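You operate a simulated robot arm through the tools that you are given. There is no shell and no other tool. Be economical: measure what you need, move in short steps, check, and stop when the job is done.

Carry out the task below with a simulated robot arm. There is one attempt and no reset: what you move stays moved.

TASK
On the top of the long steel bench, make the brass valve and the white tub change places.
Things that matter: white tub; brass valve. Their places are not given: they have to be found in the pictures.

It is judged by the outcome, as a careful person would: the job done as asked, and still so three seconds after it is handed in. It fails if anything else is knocked over, pushed out of place, dropped, spilled or broken.

THE ROBOT
A 6-joint arm with a two-finger parallel gripper, fixed in place. Base frame: the origin is at the foot of the arm, x ahead of it, y to its left, z up; the work surface is at about z = 0. Lengths are in m, angles in degrees, forces in N, time in s.
With the tool pointing down near the work surface it reaches from about 0.18 to 0.46 m from the base axis. Its first joint turns from -70.0 to 70.0 degrees. Payload 1.9 kg.
Tool frame: the origin (TCP) lies between the finger pads and is the grasp point; the fingertips stand 0.023 m ahead of it; z points along the fingers, y is the line along which they close. The gripper opens to 0.094 m. The fingers are 0.038 m wide and 0.01 m thick; the gripper's body (0.054 by 0.096 m) begins 0.039 m behind the TCP.
Orientation is that of the tool frame in the base frame, as [roll, pitch, yaw] about the fixed x, y, z axes, in that order (R = Rz(yaw) Ry(pitch) Rx(roll)). With the fingers straight down and closing along the base's y, the tool's x points along the base's -x, its y along +y and its z along -z.

THE INTERFACE
- The arm moves only by the tool send_rows. Its argument "commands" is a list of rows, each a list of 3 entries, a list of its own where there are three numbers: the shift along the tool's x, y, z in units of 200 mm (1.0 is 200 mm), then the turn about the tool's z in units of 90 degrees (1.0 is 90 degrees), then the gripper command, from -1 (shut) to 1 (fully open), values between in proportion. In form: [[[dx, dy, dz], spin, fingers], ...]. A call has 1 to 10 rows; each row is the pose to reach, as a shift and turn from the pose commanded when the call began, along the tool's axes at that moment. A call with a number of a shift or a turn outside -1 to 1 is refused whole. A row lasts 0.2 s, in which the tool goes at most 0.05 m and 8.6 degrees; a call with a longer step from one row to the next is refused whole, and so is a gripper value outside its range. A pose out of reach is approached as far as the arm can. The call stops where the force on the tool passes 40 N (or 10 N more than at its start, if that is more) or the arm is blocked; 0.2 s more then pass. The fingers move at their own pace (about 0.108 m/s each) and stop on an object; they squeeze with about 36 N. The grip force told is the motor's: it shows also when the fingers shut on nothing. Time passes only in rows, and 0.2 s behind the last, so rows that repeat a pose let the fingers close. It gives the time, the measured TCP pose, the force on the tool (base axes), the opening and the grip force at its end, in the units of the frame above (readings bear some noise).
- Cameras (640 x 400 px; columns grow to the right, rows downward): "scene" is fixed at [0.0697, 0.337, 0.4351]; the picture's right is [-0.64, -0.77, 0.00], its down [-0.40, 0.33, -0.86] and it looks along [0.66, -0.55, -0.51] (base axes); focal length 233 px, centre (320, 200). "wrist" rides on the gripper at [-0.039, 0, -0.044] in the tool frame; the picture's right is [0.00, -1.00, 0.00], its down [0.97, 0.00, -0.24] and it looks along [0.24, 0.00, 0.97] (tool axes); focal length 218 px, centre (320, 200).
- snapshot(camera): a new picture of that camera. No time passes.
- pixel_to_xyz(camera, pixels): for up to 12 pixels [column, row] of the newest picture of that camera ("zoom" is the newest enlarged one), the place [x, y, z] in the base frame of the surface seen there, good to about 0.002 m, but the place of the scene camera against the robot may be out by one fixed shift of up to 0.025 m in any direction. No time passes.
- zoom(camera, box): a new picture of the part [left, top, right, bottom] of that camera's present view, enlarged. No time passes.
- sign_off(): hands the job in; it is judged then, once.

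Work in short steps. Measure before you move; look again where a grasp or a placing could have gone wrong, and mend it. You have 80 turns and 38 pictures in all, the two below and enlarged ones among them. Open the gripper and draw the arm clear of the work before you hand the job in, unless the task says otherwise; then end with one line.

The tools are called after ">>>" as name(argument=value, ...) on one line, values as JSON. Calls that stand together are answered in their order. send_rows: Moves the arm, as the interface text tells. Its arguments: {"type":"object","properties":{"commands":{"type":"array","items":{"type":"array"}}},"required":["commands"]} The other tools are called the same way: snapshot (camera) takes a picture; pixel_to_xyz (camera, pixels) gives the place of the surface under pixels of a picture; zoom (camera, box) takes an enlarged picture of a part of a camera's view; sign_off () hands the job in.

At the start:

```text
clock: 0.0
eef_pos: [0.3186, -0.047, 0.2935]
orientation: [180.0, 0.2, 179.9]
ft_force: [-0.2, -0.7, 0.3]
opening: 0.0939
grip_force: 0.1
```

scene: 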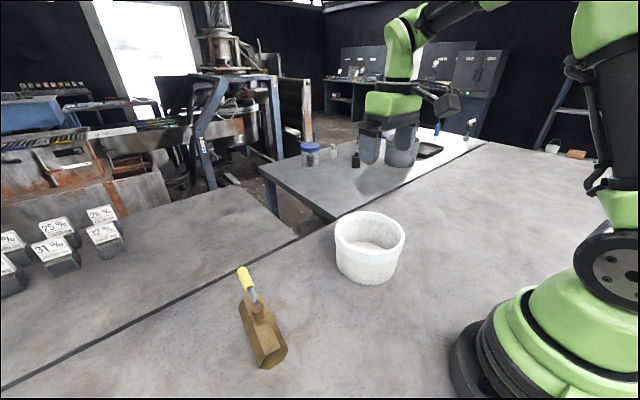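
wrist: 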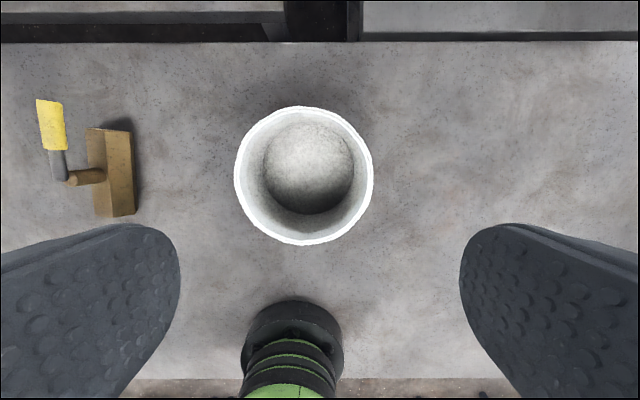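

The wrist picture shows the tub with its rim centred near (304,175), and the valve with its body near (110,172) and its yellow handle at (52,125). I'll measure points on both.

>>> pixel_to_xyz(camera="wrist", pixels=[[241, 175], [367, 175], [304, 112], [304, 238], [308, 165], [90, 130], [128, 132], [97, 214], [133, 212], [52, 125], [85, 177], [200, 120]])

>>> zoom(camera="wrist", box=[0, 60, 240, 250])

>>> zoom(camera="scene", box=[200, 190, 440, 390])

>>> pixel_to_xyz(camera="scene", pixels=[[244, 275], [253, 298], [258, 312], [262, 340], [268, 362], [282, 350], [365, 275], [337, 225], [404, 230], [368, 243], [210, 320], [310, 260]])

```text
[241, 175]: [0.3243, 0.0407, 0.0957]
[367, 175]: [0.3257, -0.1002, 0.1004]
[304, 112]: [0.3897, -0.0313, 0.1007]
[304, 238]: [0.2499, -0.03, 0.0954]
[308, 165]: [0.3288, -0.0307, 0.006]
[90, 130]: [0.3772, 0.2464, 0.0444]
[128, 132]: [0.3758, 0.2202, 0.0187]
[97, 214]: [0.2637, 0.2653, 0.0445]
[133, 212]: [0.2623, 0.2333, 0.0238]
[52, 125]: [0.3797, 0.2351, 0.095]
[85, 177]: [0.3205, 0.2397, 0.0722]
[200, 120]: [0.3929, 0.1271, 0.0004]
```

```text
2.11 times, centred on (120, 155) of wrist
```

zoom: 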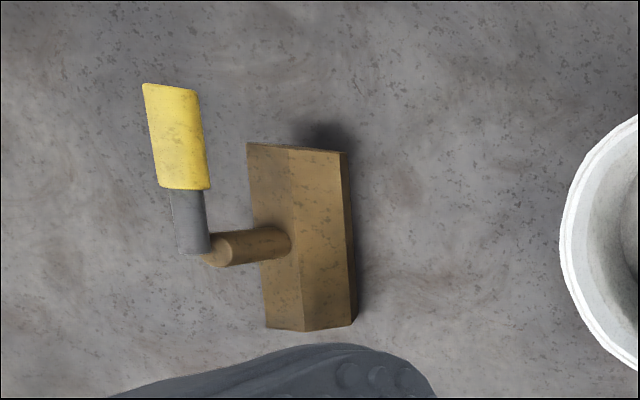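

```text
2.00 times, centred on (320, 290) of scene
```

zoom: 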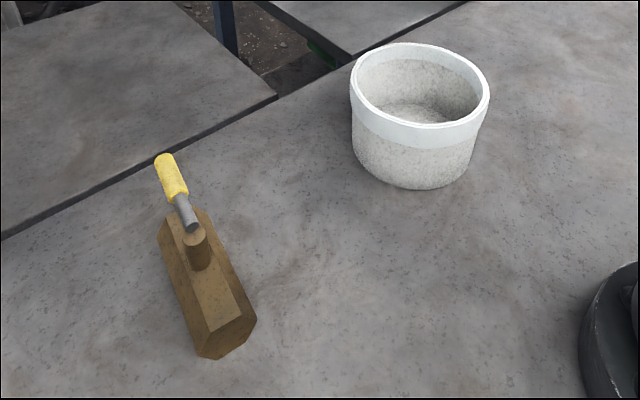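

```text
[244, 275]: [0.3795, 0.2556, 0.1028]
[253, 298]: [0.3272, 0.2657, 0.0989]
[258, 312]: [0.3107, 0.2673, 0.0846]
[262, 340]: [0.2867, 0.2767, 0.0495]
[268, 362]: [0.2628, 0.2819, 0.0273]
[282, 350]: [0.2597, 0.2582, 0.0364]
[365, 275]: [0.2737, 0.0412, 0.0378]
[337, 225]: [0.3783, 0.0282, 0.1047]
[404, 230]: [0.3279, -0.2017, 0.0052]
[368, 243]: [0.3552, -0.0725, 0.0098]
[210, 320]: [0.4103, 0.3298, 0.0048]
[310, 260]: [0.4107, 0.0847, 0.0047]
```

Tub: centre about (0.320, -0.030), outer radius about 0.071, height about 0.10. Valve: body along x about (0.263–0.377), y about 0.24, with the stem up to a lever at z about 0.10.
The tub is too wide to span, so I'll grip its -y wall. I move above that wall and look.

>>> send_rows(commands=[[[0, -0.12, 0.15], 0, 1], [[0, -0.25, 0.3], 0, 1], [[0, -0.255, 0.45], 0, 1], [[0, -0.255, 0.5], 0, 1]])

>>> snapshot(camera="wrist")

```text
clock: 1.0
eef_pos: [0.3186, -0.0984, 0.1924]
orientation: [179.9, 0.1, 179.8]
ft_force: [-0.6, 0.0, -0.8]
opening: 0.0939
grip_force: 0.0
```

```text
33 pictures are left
```

wrist: 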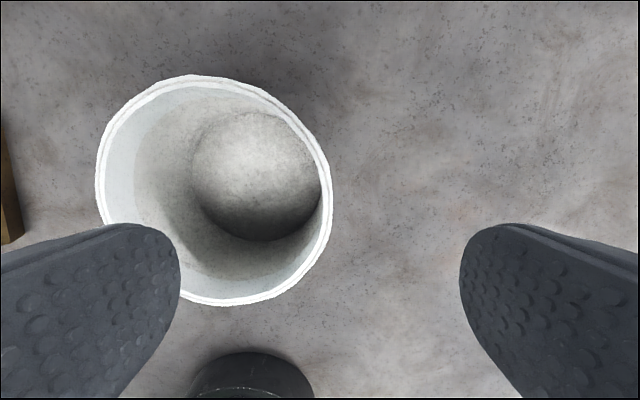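

The tub's rim is near (328,190) on its right side, and I can see its interior. I'll measure the rim and wall precisely, plus the bench at the temporary spot.

>>> pixel_to_xyz(camera="wrist", pixels=[[329, 190], [325, 190], [320, 190], [332, 190], [99, 180], [108, 180], [210, 79], [220, 301], [260, 180], [450, 150], [600, 100], [560, 200]])

```text
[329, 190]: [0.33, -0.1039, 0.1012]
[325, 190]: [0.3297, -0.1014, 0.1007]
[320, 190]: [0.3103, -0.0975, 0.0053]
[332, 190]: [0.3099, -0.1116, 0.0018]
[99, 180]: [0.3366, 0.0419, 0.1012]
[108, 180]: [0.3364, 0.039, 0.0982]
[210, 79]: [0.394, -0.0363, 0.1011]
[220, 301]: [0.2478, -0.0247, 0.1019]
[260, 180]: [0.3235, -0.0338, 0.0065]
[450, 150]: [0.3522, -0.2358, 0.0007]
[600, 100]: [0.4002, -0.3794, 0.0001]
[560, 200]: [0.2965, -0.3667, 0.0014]
```

The tub centre is (0.3205, -0.031), with the wall at y = -0.102 and the rim at z = 0.101. I go straight down to z of about 0.083 and close.

>>> send_rows(commands=[[[-0.009, -0.015, 0.2], 0, 1], [[-0.009, -0.015, 0.4], 0, 1], [[-0.009, -0.015, 0.55], 0, 1], [[-0.009, -0.015, 0.55], 0, 0], [[-0.009, -0.015, 0.55], 0, -1], [[-0.009, -0.015, 0.55], 0, -1], [[-0.009, -0.015, 0.55], 0, -1]])

```text
clock: 2.6
eef_pos: [0.3214, -0.1009, 0.0842]
orientation: [180.0, 0.1, 179.8]
ft_force: [-1.4, 1.2, 7.8]
opening: 0.0043
grip_force: 36.5
```

The opening of 0.0043 matches the wall thickness and the grip is 36 N. I lift 5 cm and look.

>>> send_rows(commands=[[[0, 0, -0.05], 0, -1], [[0, 0, -0.12], 0, -1], [[0, 0, -0.2], 0, -1], [[0, 0, -0.25], 0, -1], [[0, 0, -0.25], 0, -1]])

>>> snapshot(camera="scene")

```text
clock: 3.8
eef_pos: [0.3191, -0.1011, 0.1337]
orientation: [-179.9, 0.0, 179.9]
ft_force: [0.1, -0.4, -3.1]
opening: 0.0038
grip_force: 36.0
```

```text
32 pictures are left
```

scene: 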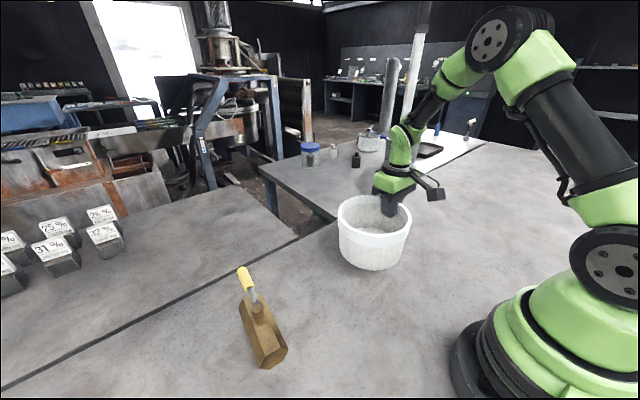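

The tub hangs level, weighing about 3 N. I carry it to a temporary spot centred near (0.31, -0.21) and lower it.

>>> send_rows(commands=[[[0.01, -0.1, 0], 0, -1], [[0.02, -0.25, 0], 0, -1], [[0.03, -0.42, 0], 0, -1], [[0.04, -0.6, 0], 0, -1], [[0.05, -0.77, 0], 0, -1], [[0.05, -0.87, 0], 0, -1], [[0.05, -0.9, 0], 0, -1], [[0.05, -0.9, 0.1], 0, -1], [[0.05, -0.9, 0.19], 0, -1], [[0.05, -0.9, 0.23], 0, -1]])

>>> snapshot(camera="scene")

```text
clock: 6.0
eef_pos: [0.309, -0.2829, 0.0868]
orientation: [-179.9, 0.1, 179.8]
ft_force: [-1.6, -3.2, 7.6]
opening: 0.004
grip_force: 35.9
```

```text
31 pictures are left
```

scene: 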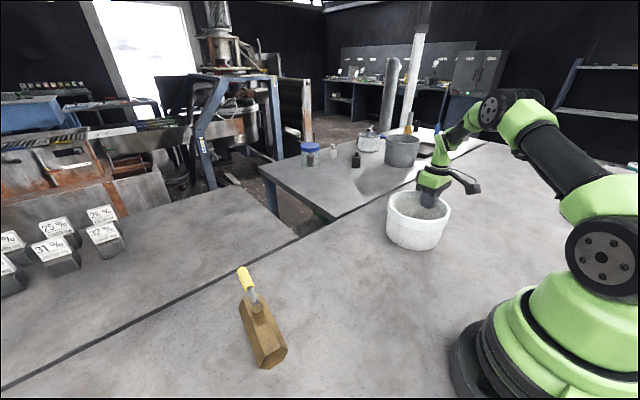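

The +7.6 N upward force shows the tub is on the bench. I release and rise straight up.

>>> send_rows(commands=[[[0, 0, 0], 0, -0.3], [[0, 0, 0], 0, 0], [[0, 0, -0.1], 0, 0], [[0, 0, -0.3], 0, 0], [[0, 0, -0.5], 0, 0.5], [[0, 0, -0.7], 0, 1]])

>>> snapshot(camera="wrist")

```text
clock: 7.4
eef_pos: [0.3074, -0.284, 0.227]
orientation: [-180.0, 0.1, 179.8]
ft_force: [0.2, 0.2, -0.1]
opening: 0.0941
grip_force: 0.0
```

```text
30 pictures are left
```

wrist: 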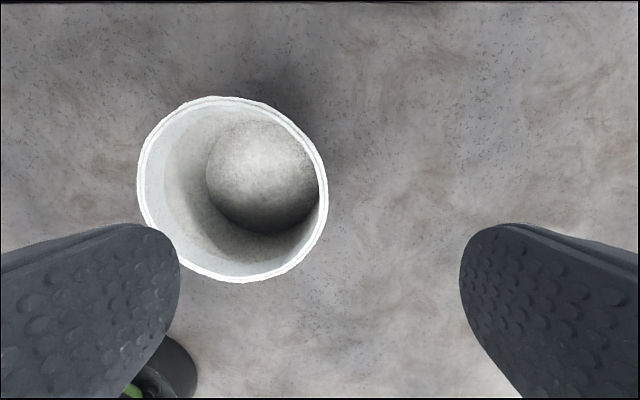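

The tub stands well at the temporary spot. Now I head for the valve at this height.

>>> send_rows(commands=[[[0, 0.2, 0], 0, 1], [[0, 0.4, 0], 0, 1], [[0, 0.6, 0], 0, 1], [[0, 0.8, 0], 0, 1], [[0, 1.0, 0], 0, 1]])

>>> send_rows(commands=[[[0, 0.2, 0], 0, 1], [[0, 0.4, 0], 0, 1], [[0, 0.6, 0], 0, 1], [[0, 0.8, 0], 0, 1], [[0, 1.0, 0], 0, 1]])

>>> send_rows(commands=[[[0, 0.2, 0], 0, 1], [[0, 0.4, 0], 0, 1], [[0, 0.6, 0], 0, 1], [[0, 0.6, 0], 0, 1]])

>>> snapshot(camera="wrist")

```text
clock: 8.6
eef_pos: [0.3099, -0.0811, 0.2279]
orientation: [180.0, 0.1, 179.7]
ft_force: [0.6, 0.0, 0.2]
opening: 0.0942
grip_force: 0.1
```

```text
clock: 9.8
eef_pos: [0.3108, 0.1172, 0.2272]
orientation: [180.0, 0.1, 179.8]
ft_force: [0.4, 0.3, -0.4]
opening: 0.094
grip_force: 0.1
```

```text
clock: 10.8
eef_pos: [0.3123, 0.238, 0.2278]
orientation: [180.0, 0.1, 179.8]
ft_force: [0.0, -0.2, 0.2]
opening: 0.094
grip_force: 0.1
```

```text
29 pictures are left
```

wrist: 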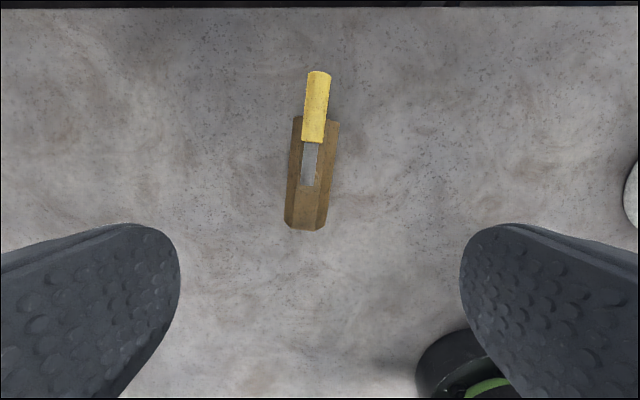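

>>> zoom(camera="wrist", box=[250, 60, 380, 240])

>>> pixel_to_xyz(camera="wrist", pixels=[[319, 73], [306, 140], [322, 140], [310, 150], [309, 183], [303, 183], [315, 183], [298, 120], [337, 124], [286, 224], [320, 228], [305, 210]])

```text
2.22 times, centred on (315, 150) of wrist
```

zoom: 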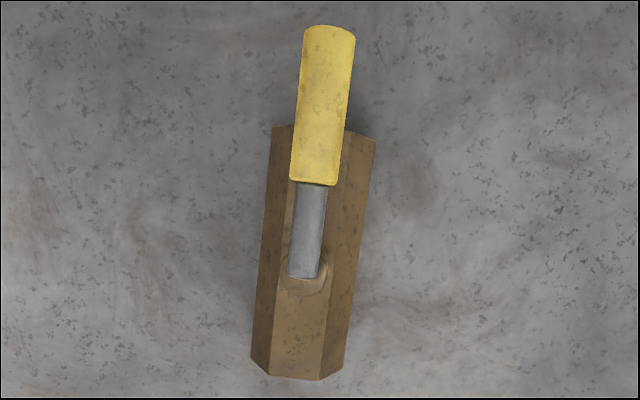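

```text
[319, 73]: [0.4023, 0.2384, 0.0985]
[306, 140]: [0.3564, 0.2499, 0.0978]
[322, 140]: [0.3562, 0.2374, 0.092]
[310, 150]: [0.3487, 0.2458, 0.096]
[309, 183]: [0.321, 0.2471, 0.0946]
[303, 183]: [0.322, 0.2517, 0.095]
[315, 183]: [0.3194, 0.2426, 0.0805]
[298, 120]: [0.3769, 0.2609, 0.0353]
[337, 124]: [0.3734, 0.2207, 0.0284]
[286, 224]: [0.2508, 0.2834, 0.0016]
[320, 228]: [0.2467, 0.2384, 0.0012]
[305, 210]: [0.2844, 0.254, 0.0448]
```

The stem is at about (0.320, 0.247) and the lever, on top at z of about 0.097, points along yaw -6.5°. The hex flanks slant, so I'll grip the vertical stem between the body top (0.045) and the lever. I align and descend part-way, then check.

>>> send_rows(commands=[[[-0.039, 0.045, 0.15], 0.072, 1], [[-0.039, 0.045, 0.35], 0.072, 1], [[-0.039, 0.045, 0.5], 0.072, 1], [[-0.039, 0.045, 0.6], 0.072, 1], [[-0.039, 0.045, 0.6], 0.072, 0.2]])

>>> snapshot(camera="wrist")

>>> zoom(camera="scene", box=[180, 180, 360, 390])

```text
clock: 12.0
eef_pos: [0.3185, 0.249, 0.1071]
orientation: [180.0, 0.0, 173.2]
ft_force: [-0.1, -0.4, 0.4]
opening: 0.0566
grip_force: 0.0
```

```text
27 pictures are left
```

wrist: 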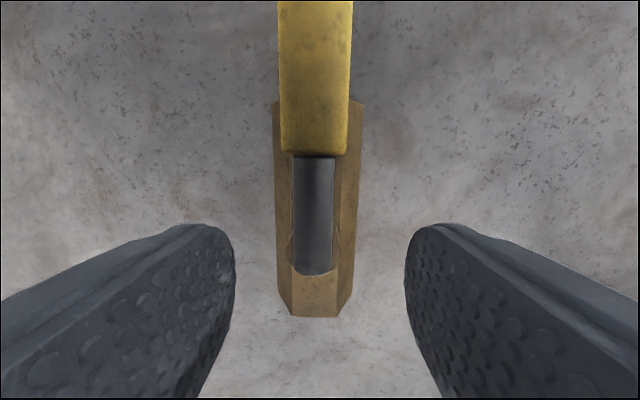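

```text
1.90 times, centred on (270, 285) of scene
```

zoom: 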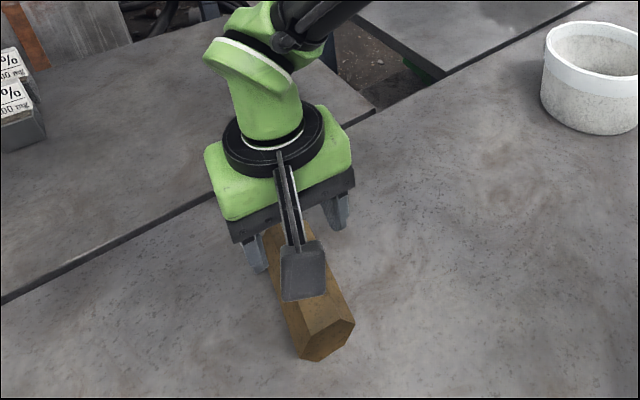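

Alignment is good, with the lever centred at column 315. I check the stem and lever heights here before the last descent.

>>> pixel_to_xyz(camera="wrist", pixels=[[314, 270], [314, 200], [340, 240], [294, 240], [337, 255], [315, 290], [291, 312], [338, 312], [315, 140], [275, 110], [359, 110]])

```text
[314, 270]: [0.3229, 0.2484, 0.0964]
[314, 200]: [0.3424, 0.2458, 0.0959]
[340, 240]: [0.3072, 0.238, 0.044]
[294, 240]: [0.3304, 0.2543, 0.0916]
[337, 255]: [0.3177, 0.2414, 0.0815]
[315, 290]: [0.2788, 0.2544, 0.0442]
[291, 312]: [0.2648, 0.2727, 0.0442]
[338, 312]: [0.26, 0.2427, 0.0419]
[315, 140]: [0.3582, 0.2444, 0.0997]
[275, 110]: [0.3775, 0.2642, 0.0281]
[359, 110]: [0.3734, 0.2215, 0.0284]
```

The stem is centred at about (0.320, 0.249), with the body top at z = 0.044. I descend to z = 0.071 and close.

>>> send_rows(commands=[[[-0.008, 0, 0.1], 0, 0.2], [[-0.008, 0, 0.18], 0, 0.2], [[-0.008, 0, 0.18], 0, -0.3], [[-0.008, 0, 0.18], 0, -1], [[-0.008, 0, 0.18], 0, -1], [[-0.008, 0, 0.18], 0, -1]])

>>> snapshot(camera="wrist")

```text
clock: 13.4
eef_pos: [0.3204, 0.2487, 0.0715]
orientation: [-180.0, 0.2, 173.3]
ft_force: [1.4, -1.4, -0.2]
opening: 0.0194
grip_force: 35.8
```

```text
25 pictures are left
```

wrist: 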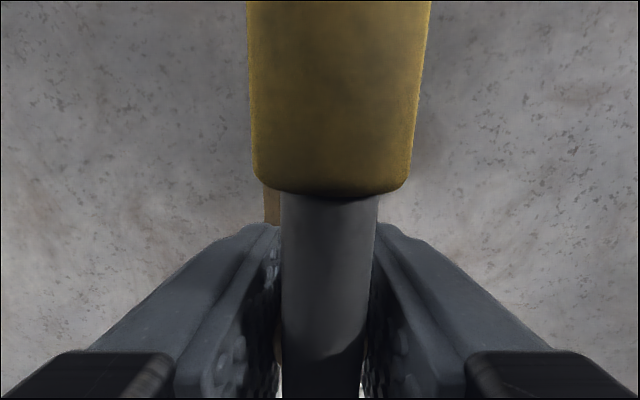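

The grip is on the stem, with an opening of 0.0194 at 36 N. I lift 4 cm gently and check.

>>> send_rows(commands=[[[0, 0, -0.03], 0, -1], [[0, 0, -0.08], 0, -1], [[0, 0, -0.14], 0, -1], [[0, 0, -0.2], 0, -1], [[0, 0, -0.2], 0, -1]])

>>> zoom(camera="scene", box=[180, 180, 360, 390])

```text
clock: 14.6
eef_pos: [0.3196, 0.2484, 0.1124]
orientation: [179.9, 0.2, 173.4]
ft_force: [0.1, 0.5, -5.3]
opening: 0.0194
grip_force: 35.6
```

```text
1.90 times, centred on (270, 285) of scene
```

zoom: 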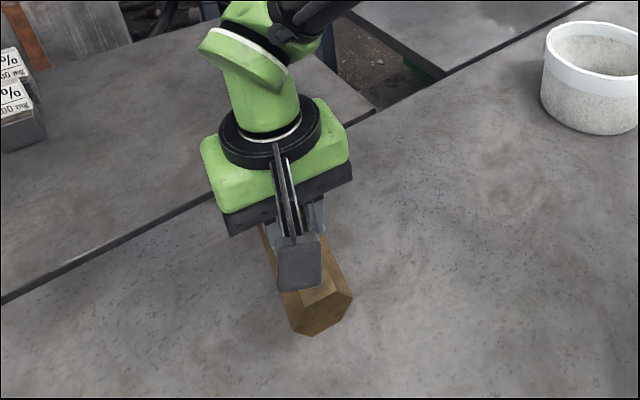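

The valve is lifted level, weighing about 5 N. I carry it to the tub's old place (0.3205, -0.031) with its heading unchanged.

>>> send_rows(commands=[[[-0.012, -0.1, 0], 0, -1], [[-0.03, -0.25, 0], 0, -1], [[-0.05, -0.42, 0], 0, -1], [[-0.068, -0.56, 0], 0, -1], [[-0.08, -0.66, 0], 0, -1], [[-0.084, -0.694, 0], 0, -1]])

>>> send_rows(commands=[[[-0.012, -0.1, 0], 0, -1], [[-0.03, -0.25, 0], 0, -1], [[-0.05, -0.42, 0], 0, -1], [[-0.068, -0.56, 0], 0, -1], [[-0.08, -0.66, 0], 0, -1], [[-0.084, -0.694, 0], 0, -1], [[-0.084, -0.694, 0], 0, -1]])

>>> zoom(camera="scene", box=[240, 130, 480, 330])

```text
clock: 16.0
eef_pos: [0.3215, 0.1068, 0.1115]
orientation: [180.0, 0.1, 173.3]
ft_force: [0.4, 0.6, -5.5]
opening: 0.0191
grip_force: 35.6
```

```text
clock: 17.6
eef_pos: [0.3214, -0.0337, 0.1117]
orientation: [179.9, 0.2, 173.3]
ft_force: [0.0, 1.0, -4.6]
opening: 0.0197
grip_force: 36.1
```

```text
2.00 times, centred on (360, 230) of scene
```

zoom: 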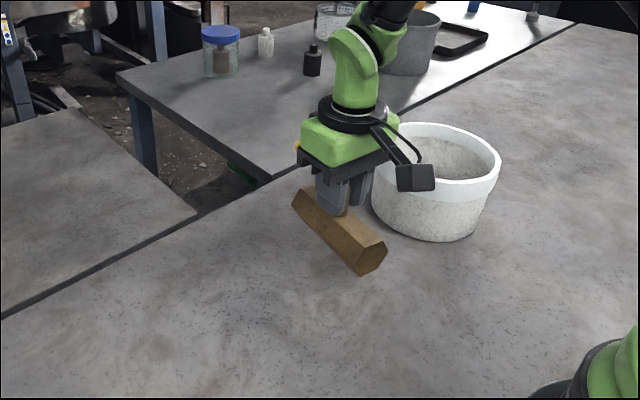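

In position and level; I lower it gently to the bench.

>>> send_rows(commands=[[[0, 0.01, 0.08], 0, -1], [[0, 0.01, 0.14], 0, -1], [[0, 0.01, 0.175], 0, -1], [[0, 0.01, 0.19], 0, -1], [[0, 0.01, 0.198], 0, -1], [[0, 0.01, 0.198], 0, -1]])

```text
clock: 19.0
eef_pos: [0.3225, -0.0308, 0.073]
orientation: [179.9, 0.3, 173.4]
ft_force: [1.3, -11.9, 26.4]
opening: 0.0196
grip_force: 36.1
```

Contact is firm at 26 N, so I ease up about 1.5 mm to relax it and then open slightly.

>>> send_rows(commands=[[[0, 0, -0.005], 0, -1], [[0, 0, -0.008], 0, -1]])

>>> zoom(camera="scene", box=[240, 130, 480, 330])

```text
clock: 19.6
eef_pos: [0.3205, -0.0304, 0.0738]
orientation: [-180.0, -0.3, 173.3]
ft_force: [-0.2, -1.0, -5.2]
opening: 0.0193
grip_force: 36.2
```

```text
2.00 times, centred on (360, 230) of scene
```

zoom: 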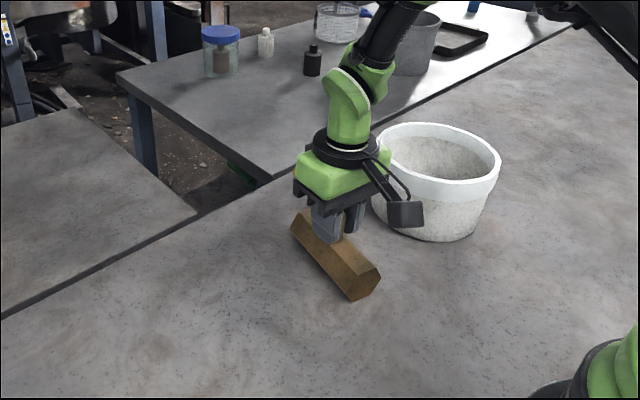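

The valve now hangs barely off the bench. I lower about 1 mm, open gently, and rise.

>>> send_rows(commands=[[[0, 0, 0.004], 0, -1], [[0, 0, 0.004], 0, -0.4], [[0, 0, 0.004], 0, 0], [[0, 0, 0.004], 0, 0.3], [[0, 0, -0.15], 0, 0.3], [[0, 0, -0.4], 0, 0.3], [[0, 0, -0.6], 0, 0.6]])

>>> snapshot(camera="wrist")

>>> pixel_to_xyz(camera="wrist", pixels=[[320, 100], [320, 180]])

```text
clock: 21.2
eef_pos: [0.3208, -0.0319, 0.1939]
orientation: [-180.0, 0.0, 173.3]
ft_force: [-0.7, 0.2, 0.5]
opening: 0.075
grip_force: 0.1
```

```text
21 pictures are left
```

wrist: 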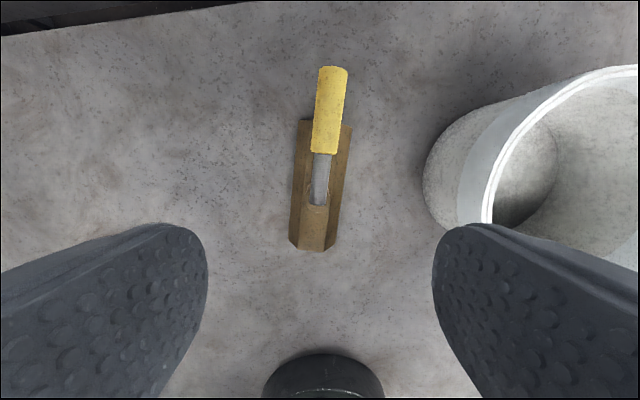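

```text
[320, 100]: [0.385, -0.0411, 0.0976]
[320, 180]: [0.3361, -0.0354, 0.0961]
```

The valve is upright with its lever top still at z = 0.096, centred on the tub's old spot. Now I go above the tub's -y wall at about (0.31, -0.284) and square the yaw.

>>> send_rows(commands=[[[-0.017, -0.23, 0], 0, 1], [[-0.034, -0.46, 0], 0, 1], [[-0.046, -0.629, 0], 0, 1]])

>>> send_rows(commands=[[[-0.017, -0.23, 0], -0.03, 1], [[-0.034, -0.46, 0], -0.06, 1], [[-0.046, -0.629, 0], -0.074, 1], [[-0.046, -0.629, 0], -0.074, 1]])

>>> snapshot(camera="wrist")

```text
clock: 22.0
eef_pos: [0.3155, -0.1566, 0.1928]
orientation: [-180.0, 0.1, 173.5]
ft_force: [0.4, -0.3, -0.1]
opening: 0.094
grip_force: 0.2
```

```text
clock: 23.0
eef_pos: [0.3111, -0.2827, 0.1931]
orientation: [180.0, 0.0, 179.9]
ft_force: [0.1, -0.4, -0.2]
opening: 0.0943
grip_force: 0.0
```

```text
20 pictures are left
```

wrist: 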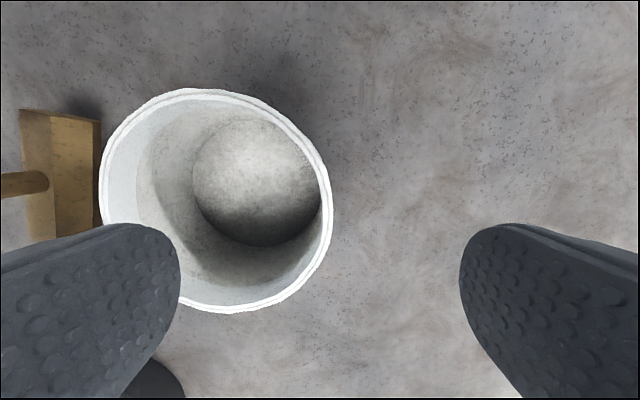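

>>> pixel_to_xyz(camera="wrist", pixels=[[329, 200], [325, 200], [103, 190], [211, 92], [225, 308], [328, 210]])

```text
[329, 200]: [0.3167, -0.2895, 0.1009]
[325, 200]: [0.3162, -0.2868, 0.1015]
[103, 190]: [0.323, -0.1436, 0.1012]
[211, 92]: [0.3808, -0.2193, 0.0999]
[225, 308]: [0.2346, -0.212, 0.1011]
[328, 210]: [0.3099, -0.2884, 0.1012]
```

The tub centre is (0.3075, -0.2165), with the wall at y = -0.287. I descend and grip as before.

>>> send_rows(commands=[[[0.017, -0.022, 0.2], 0, 1], [[0.017, -0.022, 0.4], 0, 1], [[0.017, -0.022, 0.54], 0, 1], [[0.017, -0.022, 0.54], 0, 0], [[0.017, -0.022, 0.54], 0, -1], [[0.017, -0.022, 0.54], 0, -1], [[0.017, -0.022, 0.54], 0, -1]])

>>> send_rows(commands=[[[0, 0, -0.05], 0, -1], [[0, 0, -0.15], 0, -1], [[0, 0, -0.3], 0, -1], [[0, 0, -0.5], 0, -1], [[0, 0, -0.65], 0, -1], [[0, 0, -0.72], 0, -1], [[0, 0, -0.72], 0, -1]])

>>> snapshot(camera="scene")

```text
clock: 24.6
eef_pos: [0.3086, -0.2859, 0.087]
orientation: [180.0, 0.2, 179.9]
ft_force: [1.0, 1.8, 6.5]
opening: 0.0043
grip_force: 36.0
```

```text
clock: 26.2
eef_pos: [0.3068, -0.2867, 0.2289]
orientation: [-180.0, 0.0, 179.9]
ft_force: [-0.2, -0.3, -3.5]
opening: 0.0037
grip_force: 36.1
```

```text
19 pictures are left
```

scene: 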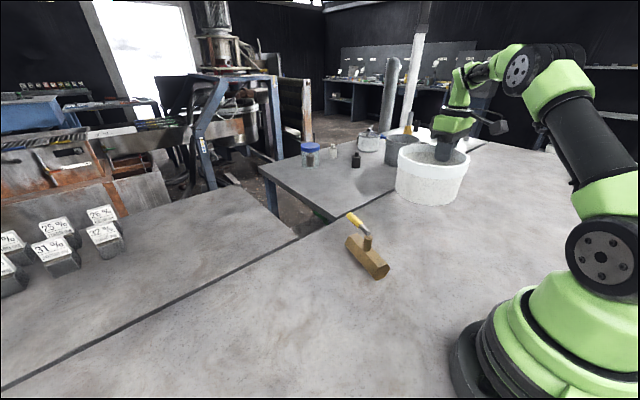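

The tub's bottom is about 0.14 up, clear of the valve's 0.10. I carry it to the valve's old place at centre (0.319, 0.25), which is TCP about (0.319, 0.179).

>>> send_rows(commands=[[[-0.01, 0.1, 0], 0, -1], [[-0.01, 0.25, 0], 0, -1], [[-0.02, 0.42, 0], 0, -1], [[-0.02, 0.6, 0], 0, -1], [[-0.02, 0.75, 0], 0, -1], [[-0.02, 0.8, 0], 0, -1]])

>>> send_rows(commands=[[[-0.01, 0.1, 0], 0, -1], [[-0.01, 0.25, 0], 0, -1], [[-0.02, 0.42, 0], 0, -1], [[-0.02, 0.6, 0], 0, -1], [[-0.02, 0.75, 0], 0, -1], [[-0.02, 0.8, 0], 0, -1]])

>>> send_rows(commands=[[[-0.01, 0.1, 0], 0, -1], [[-0.01, 0.25, 0], 0, -1], [[-0.02, 0.42, 0], 0, -1], [[-0.02, 0.6, 0], 0, -1], [[-0.02, 0.7, 0], 0, -1], [[-0.02, 0.73, 0], 0, -1], [[-0.02, 0.73, 0], 0, -1]])

>>> snapshot(camera="scene")

```text
clock: 27.6
eef_pos: [0.311, -0.1256, 0.2297]
orientation: [180.0, 0.1, -179.9]
ft_force: [0.1, 0.4, -3.0]
opening: 0.0038
grip_force: 36.0
```

```text
clock: 29.0
eef_pos: [0.3151, 0.0338, 0.2305]
orientation: [180.0, 0.0, -179.9]
ft_force: [-0.5, -0.6, -1.9]
opening: 0.0039
grip_force: 35.7
```

```text
clock: 30.6
eef_pos: [0.3181, 0.1788, 0.2308]
orientation: [180.0, 0.1, 180.0]
ft_force: [-0.7, -0.1, -3.4]
opening: 0.0039
grip_force: 36.1
```

```text
18 pictures are left
```

scene: 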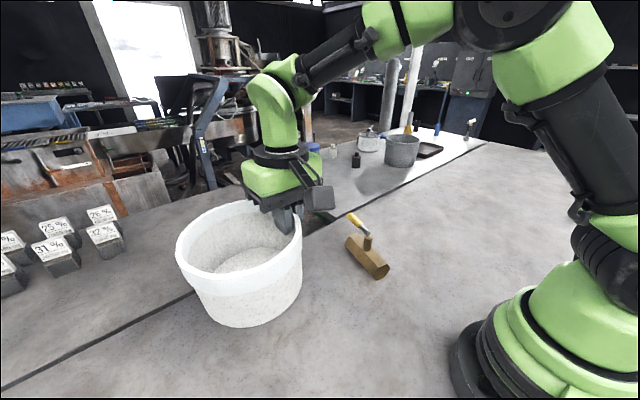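

The tub is over the valve's old place and nothing is beneath it. I lower it by about 0.142.

>>> send_rows(commands=[[[-0.003, 0, 0.15], 0, -1], [[-0.003, 0, 0.35], 0, -1], [[-0.003, 0, 0.52], 0, -1], [[-0.003, 0, 0.63], 0, -1], [[-0.003, 0, 0.68], 0, -1], [[-0.003, 0, 0.7], 0, -1], [[-0.003, 0, 0.71], 0, -1]])

```text
clock: 32.2
eef_pos: [0.3218, 0.1788, 0.0879]
orientation: [179.9, 0.2, 179.9]
ft_force: [-0.1, -4.1, 8.7]
opening: 0.0042
grip_force: 35.9
```

Contact force is 8.7 N, so the tub is on the bench. I release and rise.

>>> send_rows(commands=[[[0, 0, 0], 0, -0.3], [[0, 0, 0], 0, 0], [[0, 0, -0.1], 0, 0], [[0, 0, -0.3], 0, 0], [[0, 0, -0.5], 0, 0.5], [[0, 0, -0.7], 0, 1], [[0, 0, -0.85], 0, 1]])

>>> snapshot(camera="wrist")

>>> snapshot(camera="scene")

```text
clock: 33.8
eef_pos: [0.3205, 0.179, 0.2543]
orientation: [-179.9, 0.0, -180.0]
ft_force: [-0.8, 0.3, 0.0]
opening: 0.0939
grip_force: 0.0
```

```text
17 pictures are left
```

wrist: 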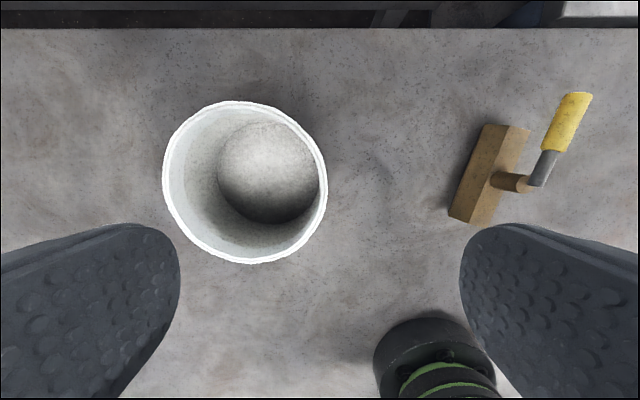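

```text
16 pictures are left
```

scene: 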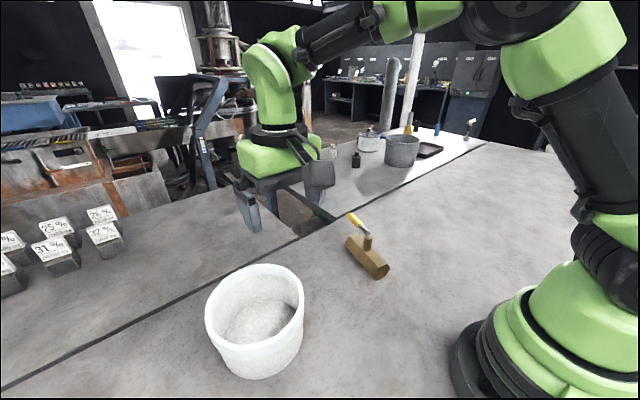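

>>> pixel_to_xyz(camera="wrist", pixels=[[324, 185], [166, 180], [240, 105], [250, 259]])

>>> send_rows(commands=[[[0, -0.1, -0.15], 0, 1], [[0, -0.25, -0.25], 0, 1], [[0, -0.4, -0.3], 0, 1]])

```text
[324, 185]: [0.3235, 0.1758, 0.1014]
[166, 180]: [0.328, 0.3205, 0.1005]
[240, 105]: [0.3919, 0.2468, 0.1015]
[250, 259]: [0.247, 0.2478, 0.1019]
```

```text
clock: 34.6
eef_pos: [0.3191, 0.1013, 0.3181]
orientation: [-179.9, 0.0, 179.9]
ft_force: [0.3, -0.6, 0.4]
opening: 0.094
grip_force: 0.0
```

The tub's centre is (0.3195, 0.248), on the valve's old place. The valve is on the tub's old place, and the arm is clear with the gripper open.

>>> sign_off()

```text
The job is handed in.
```

The brass valve and the white tub have changed places on the long steel bench, each within a few millimetres of the other's old position; both are upright, and nothing else was moved.
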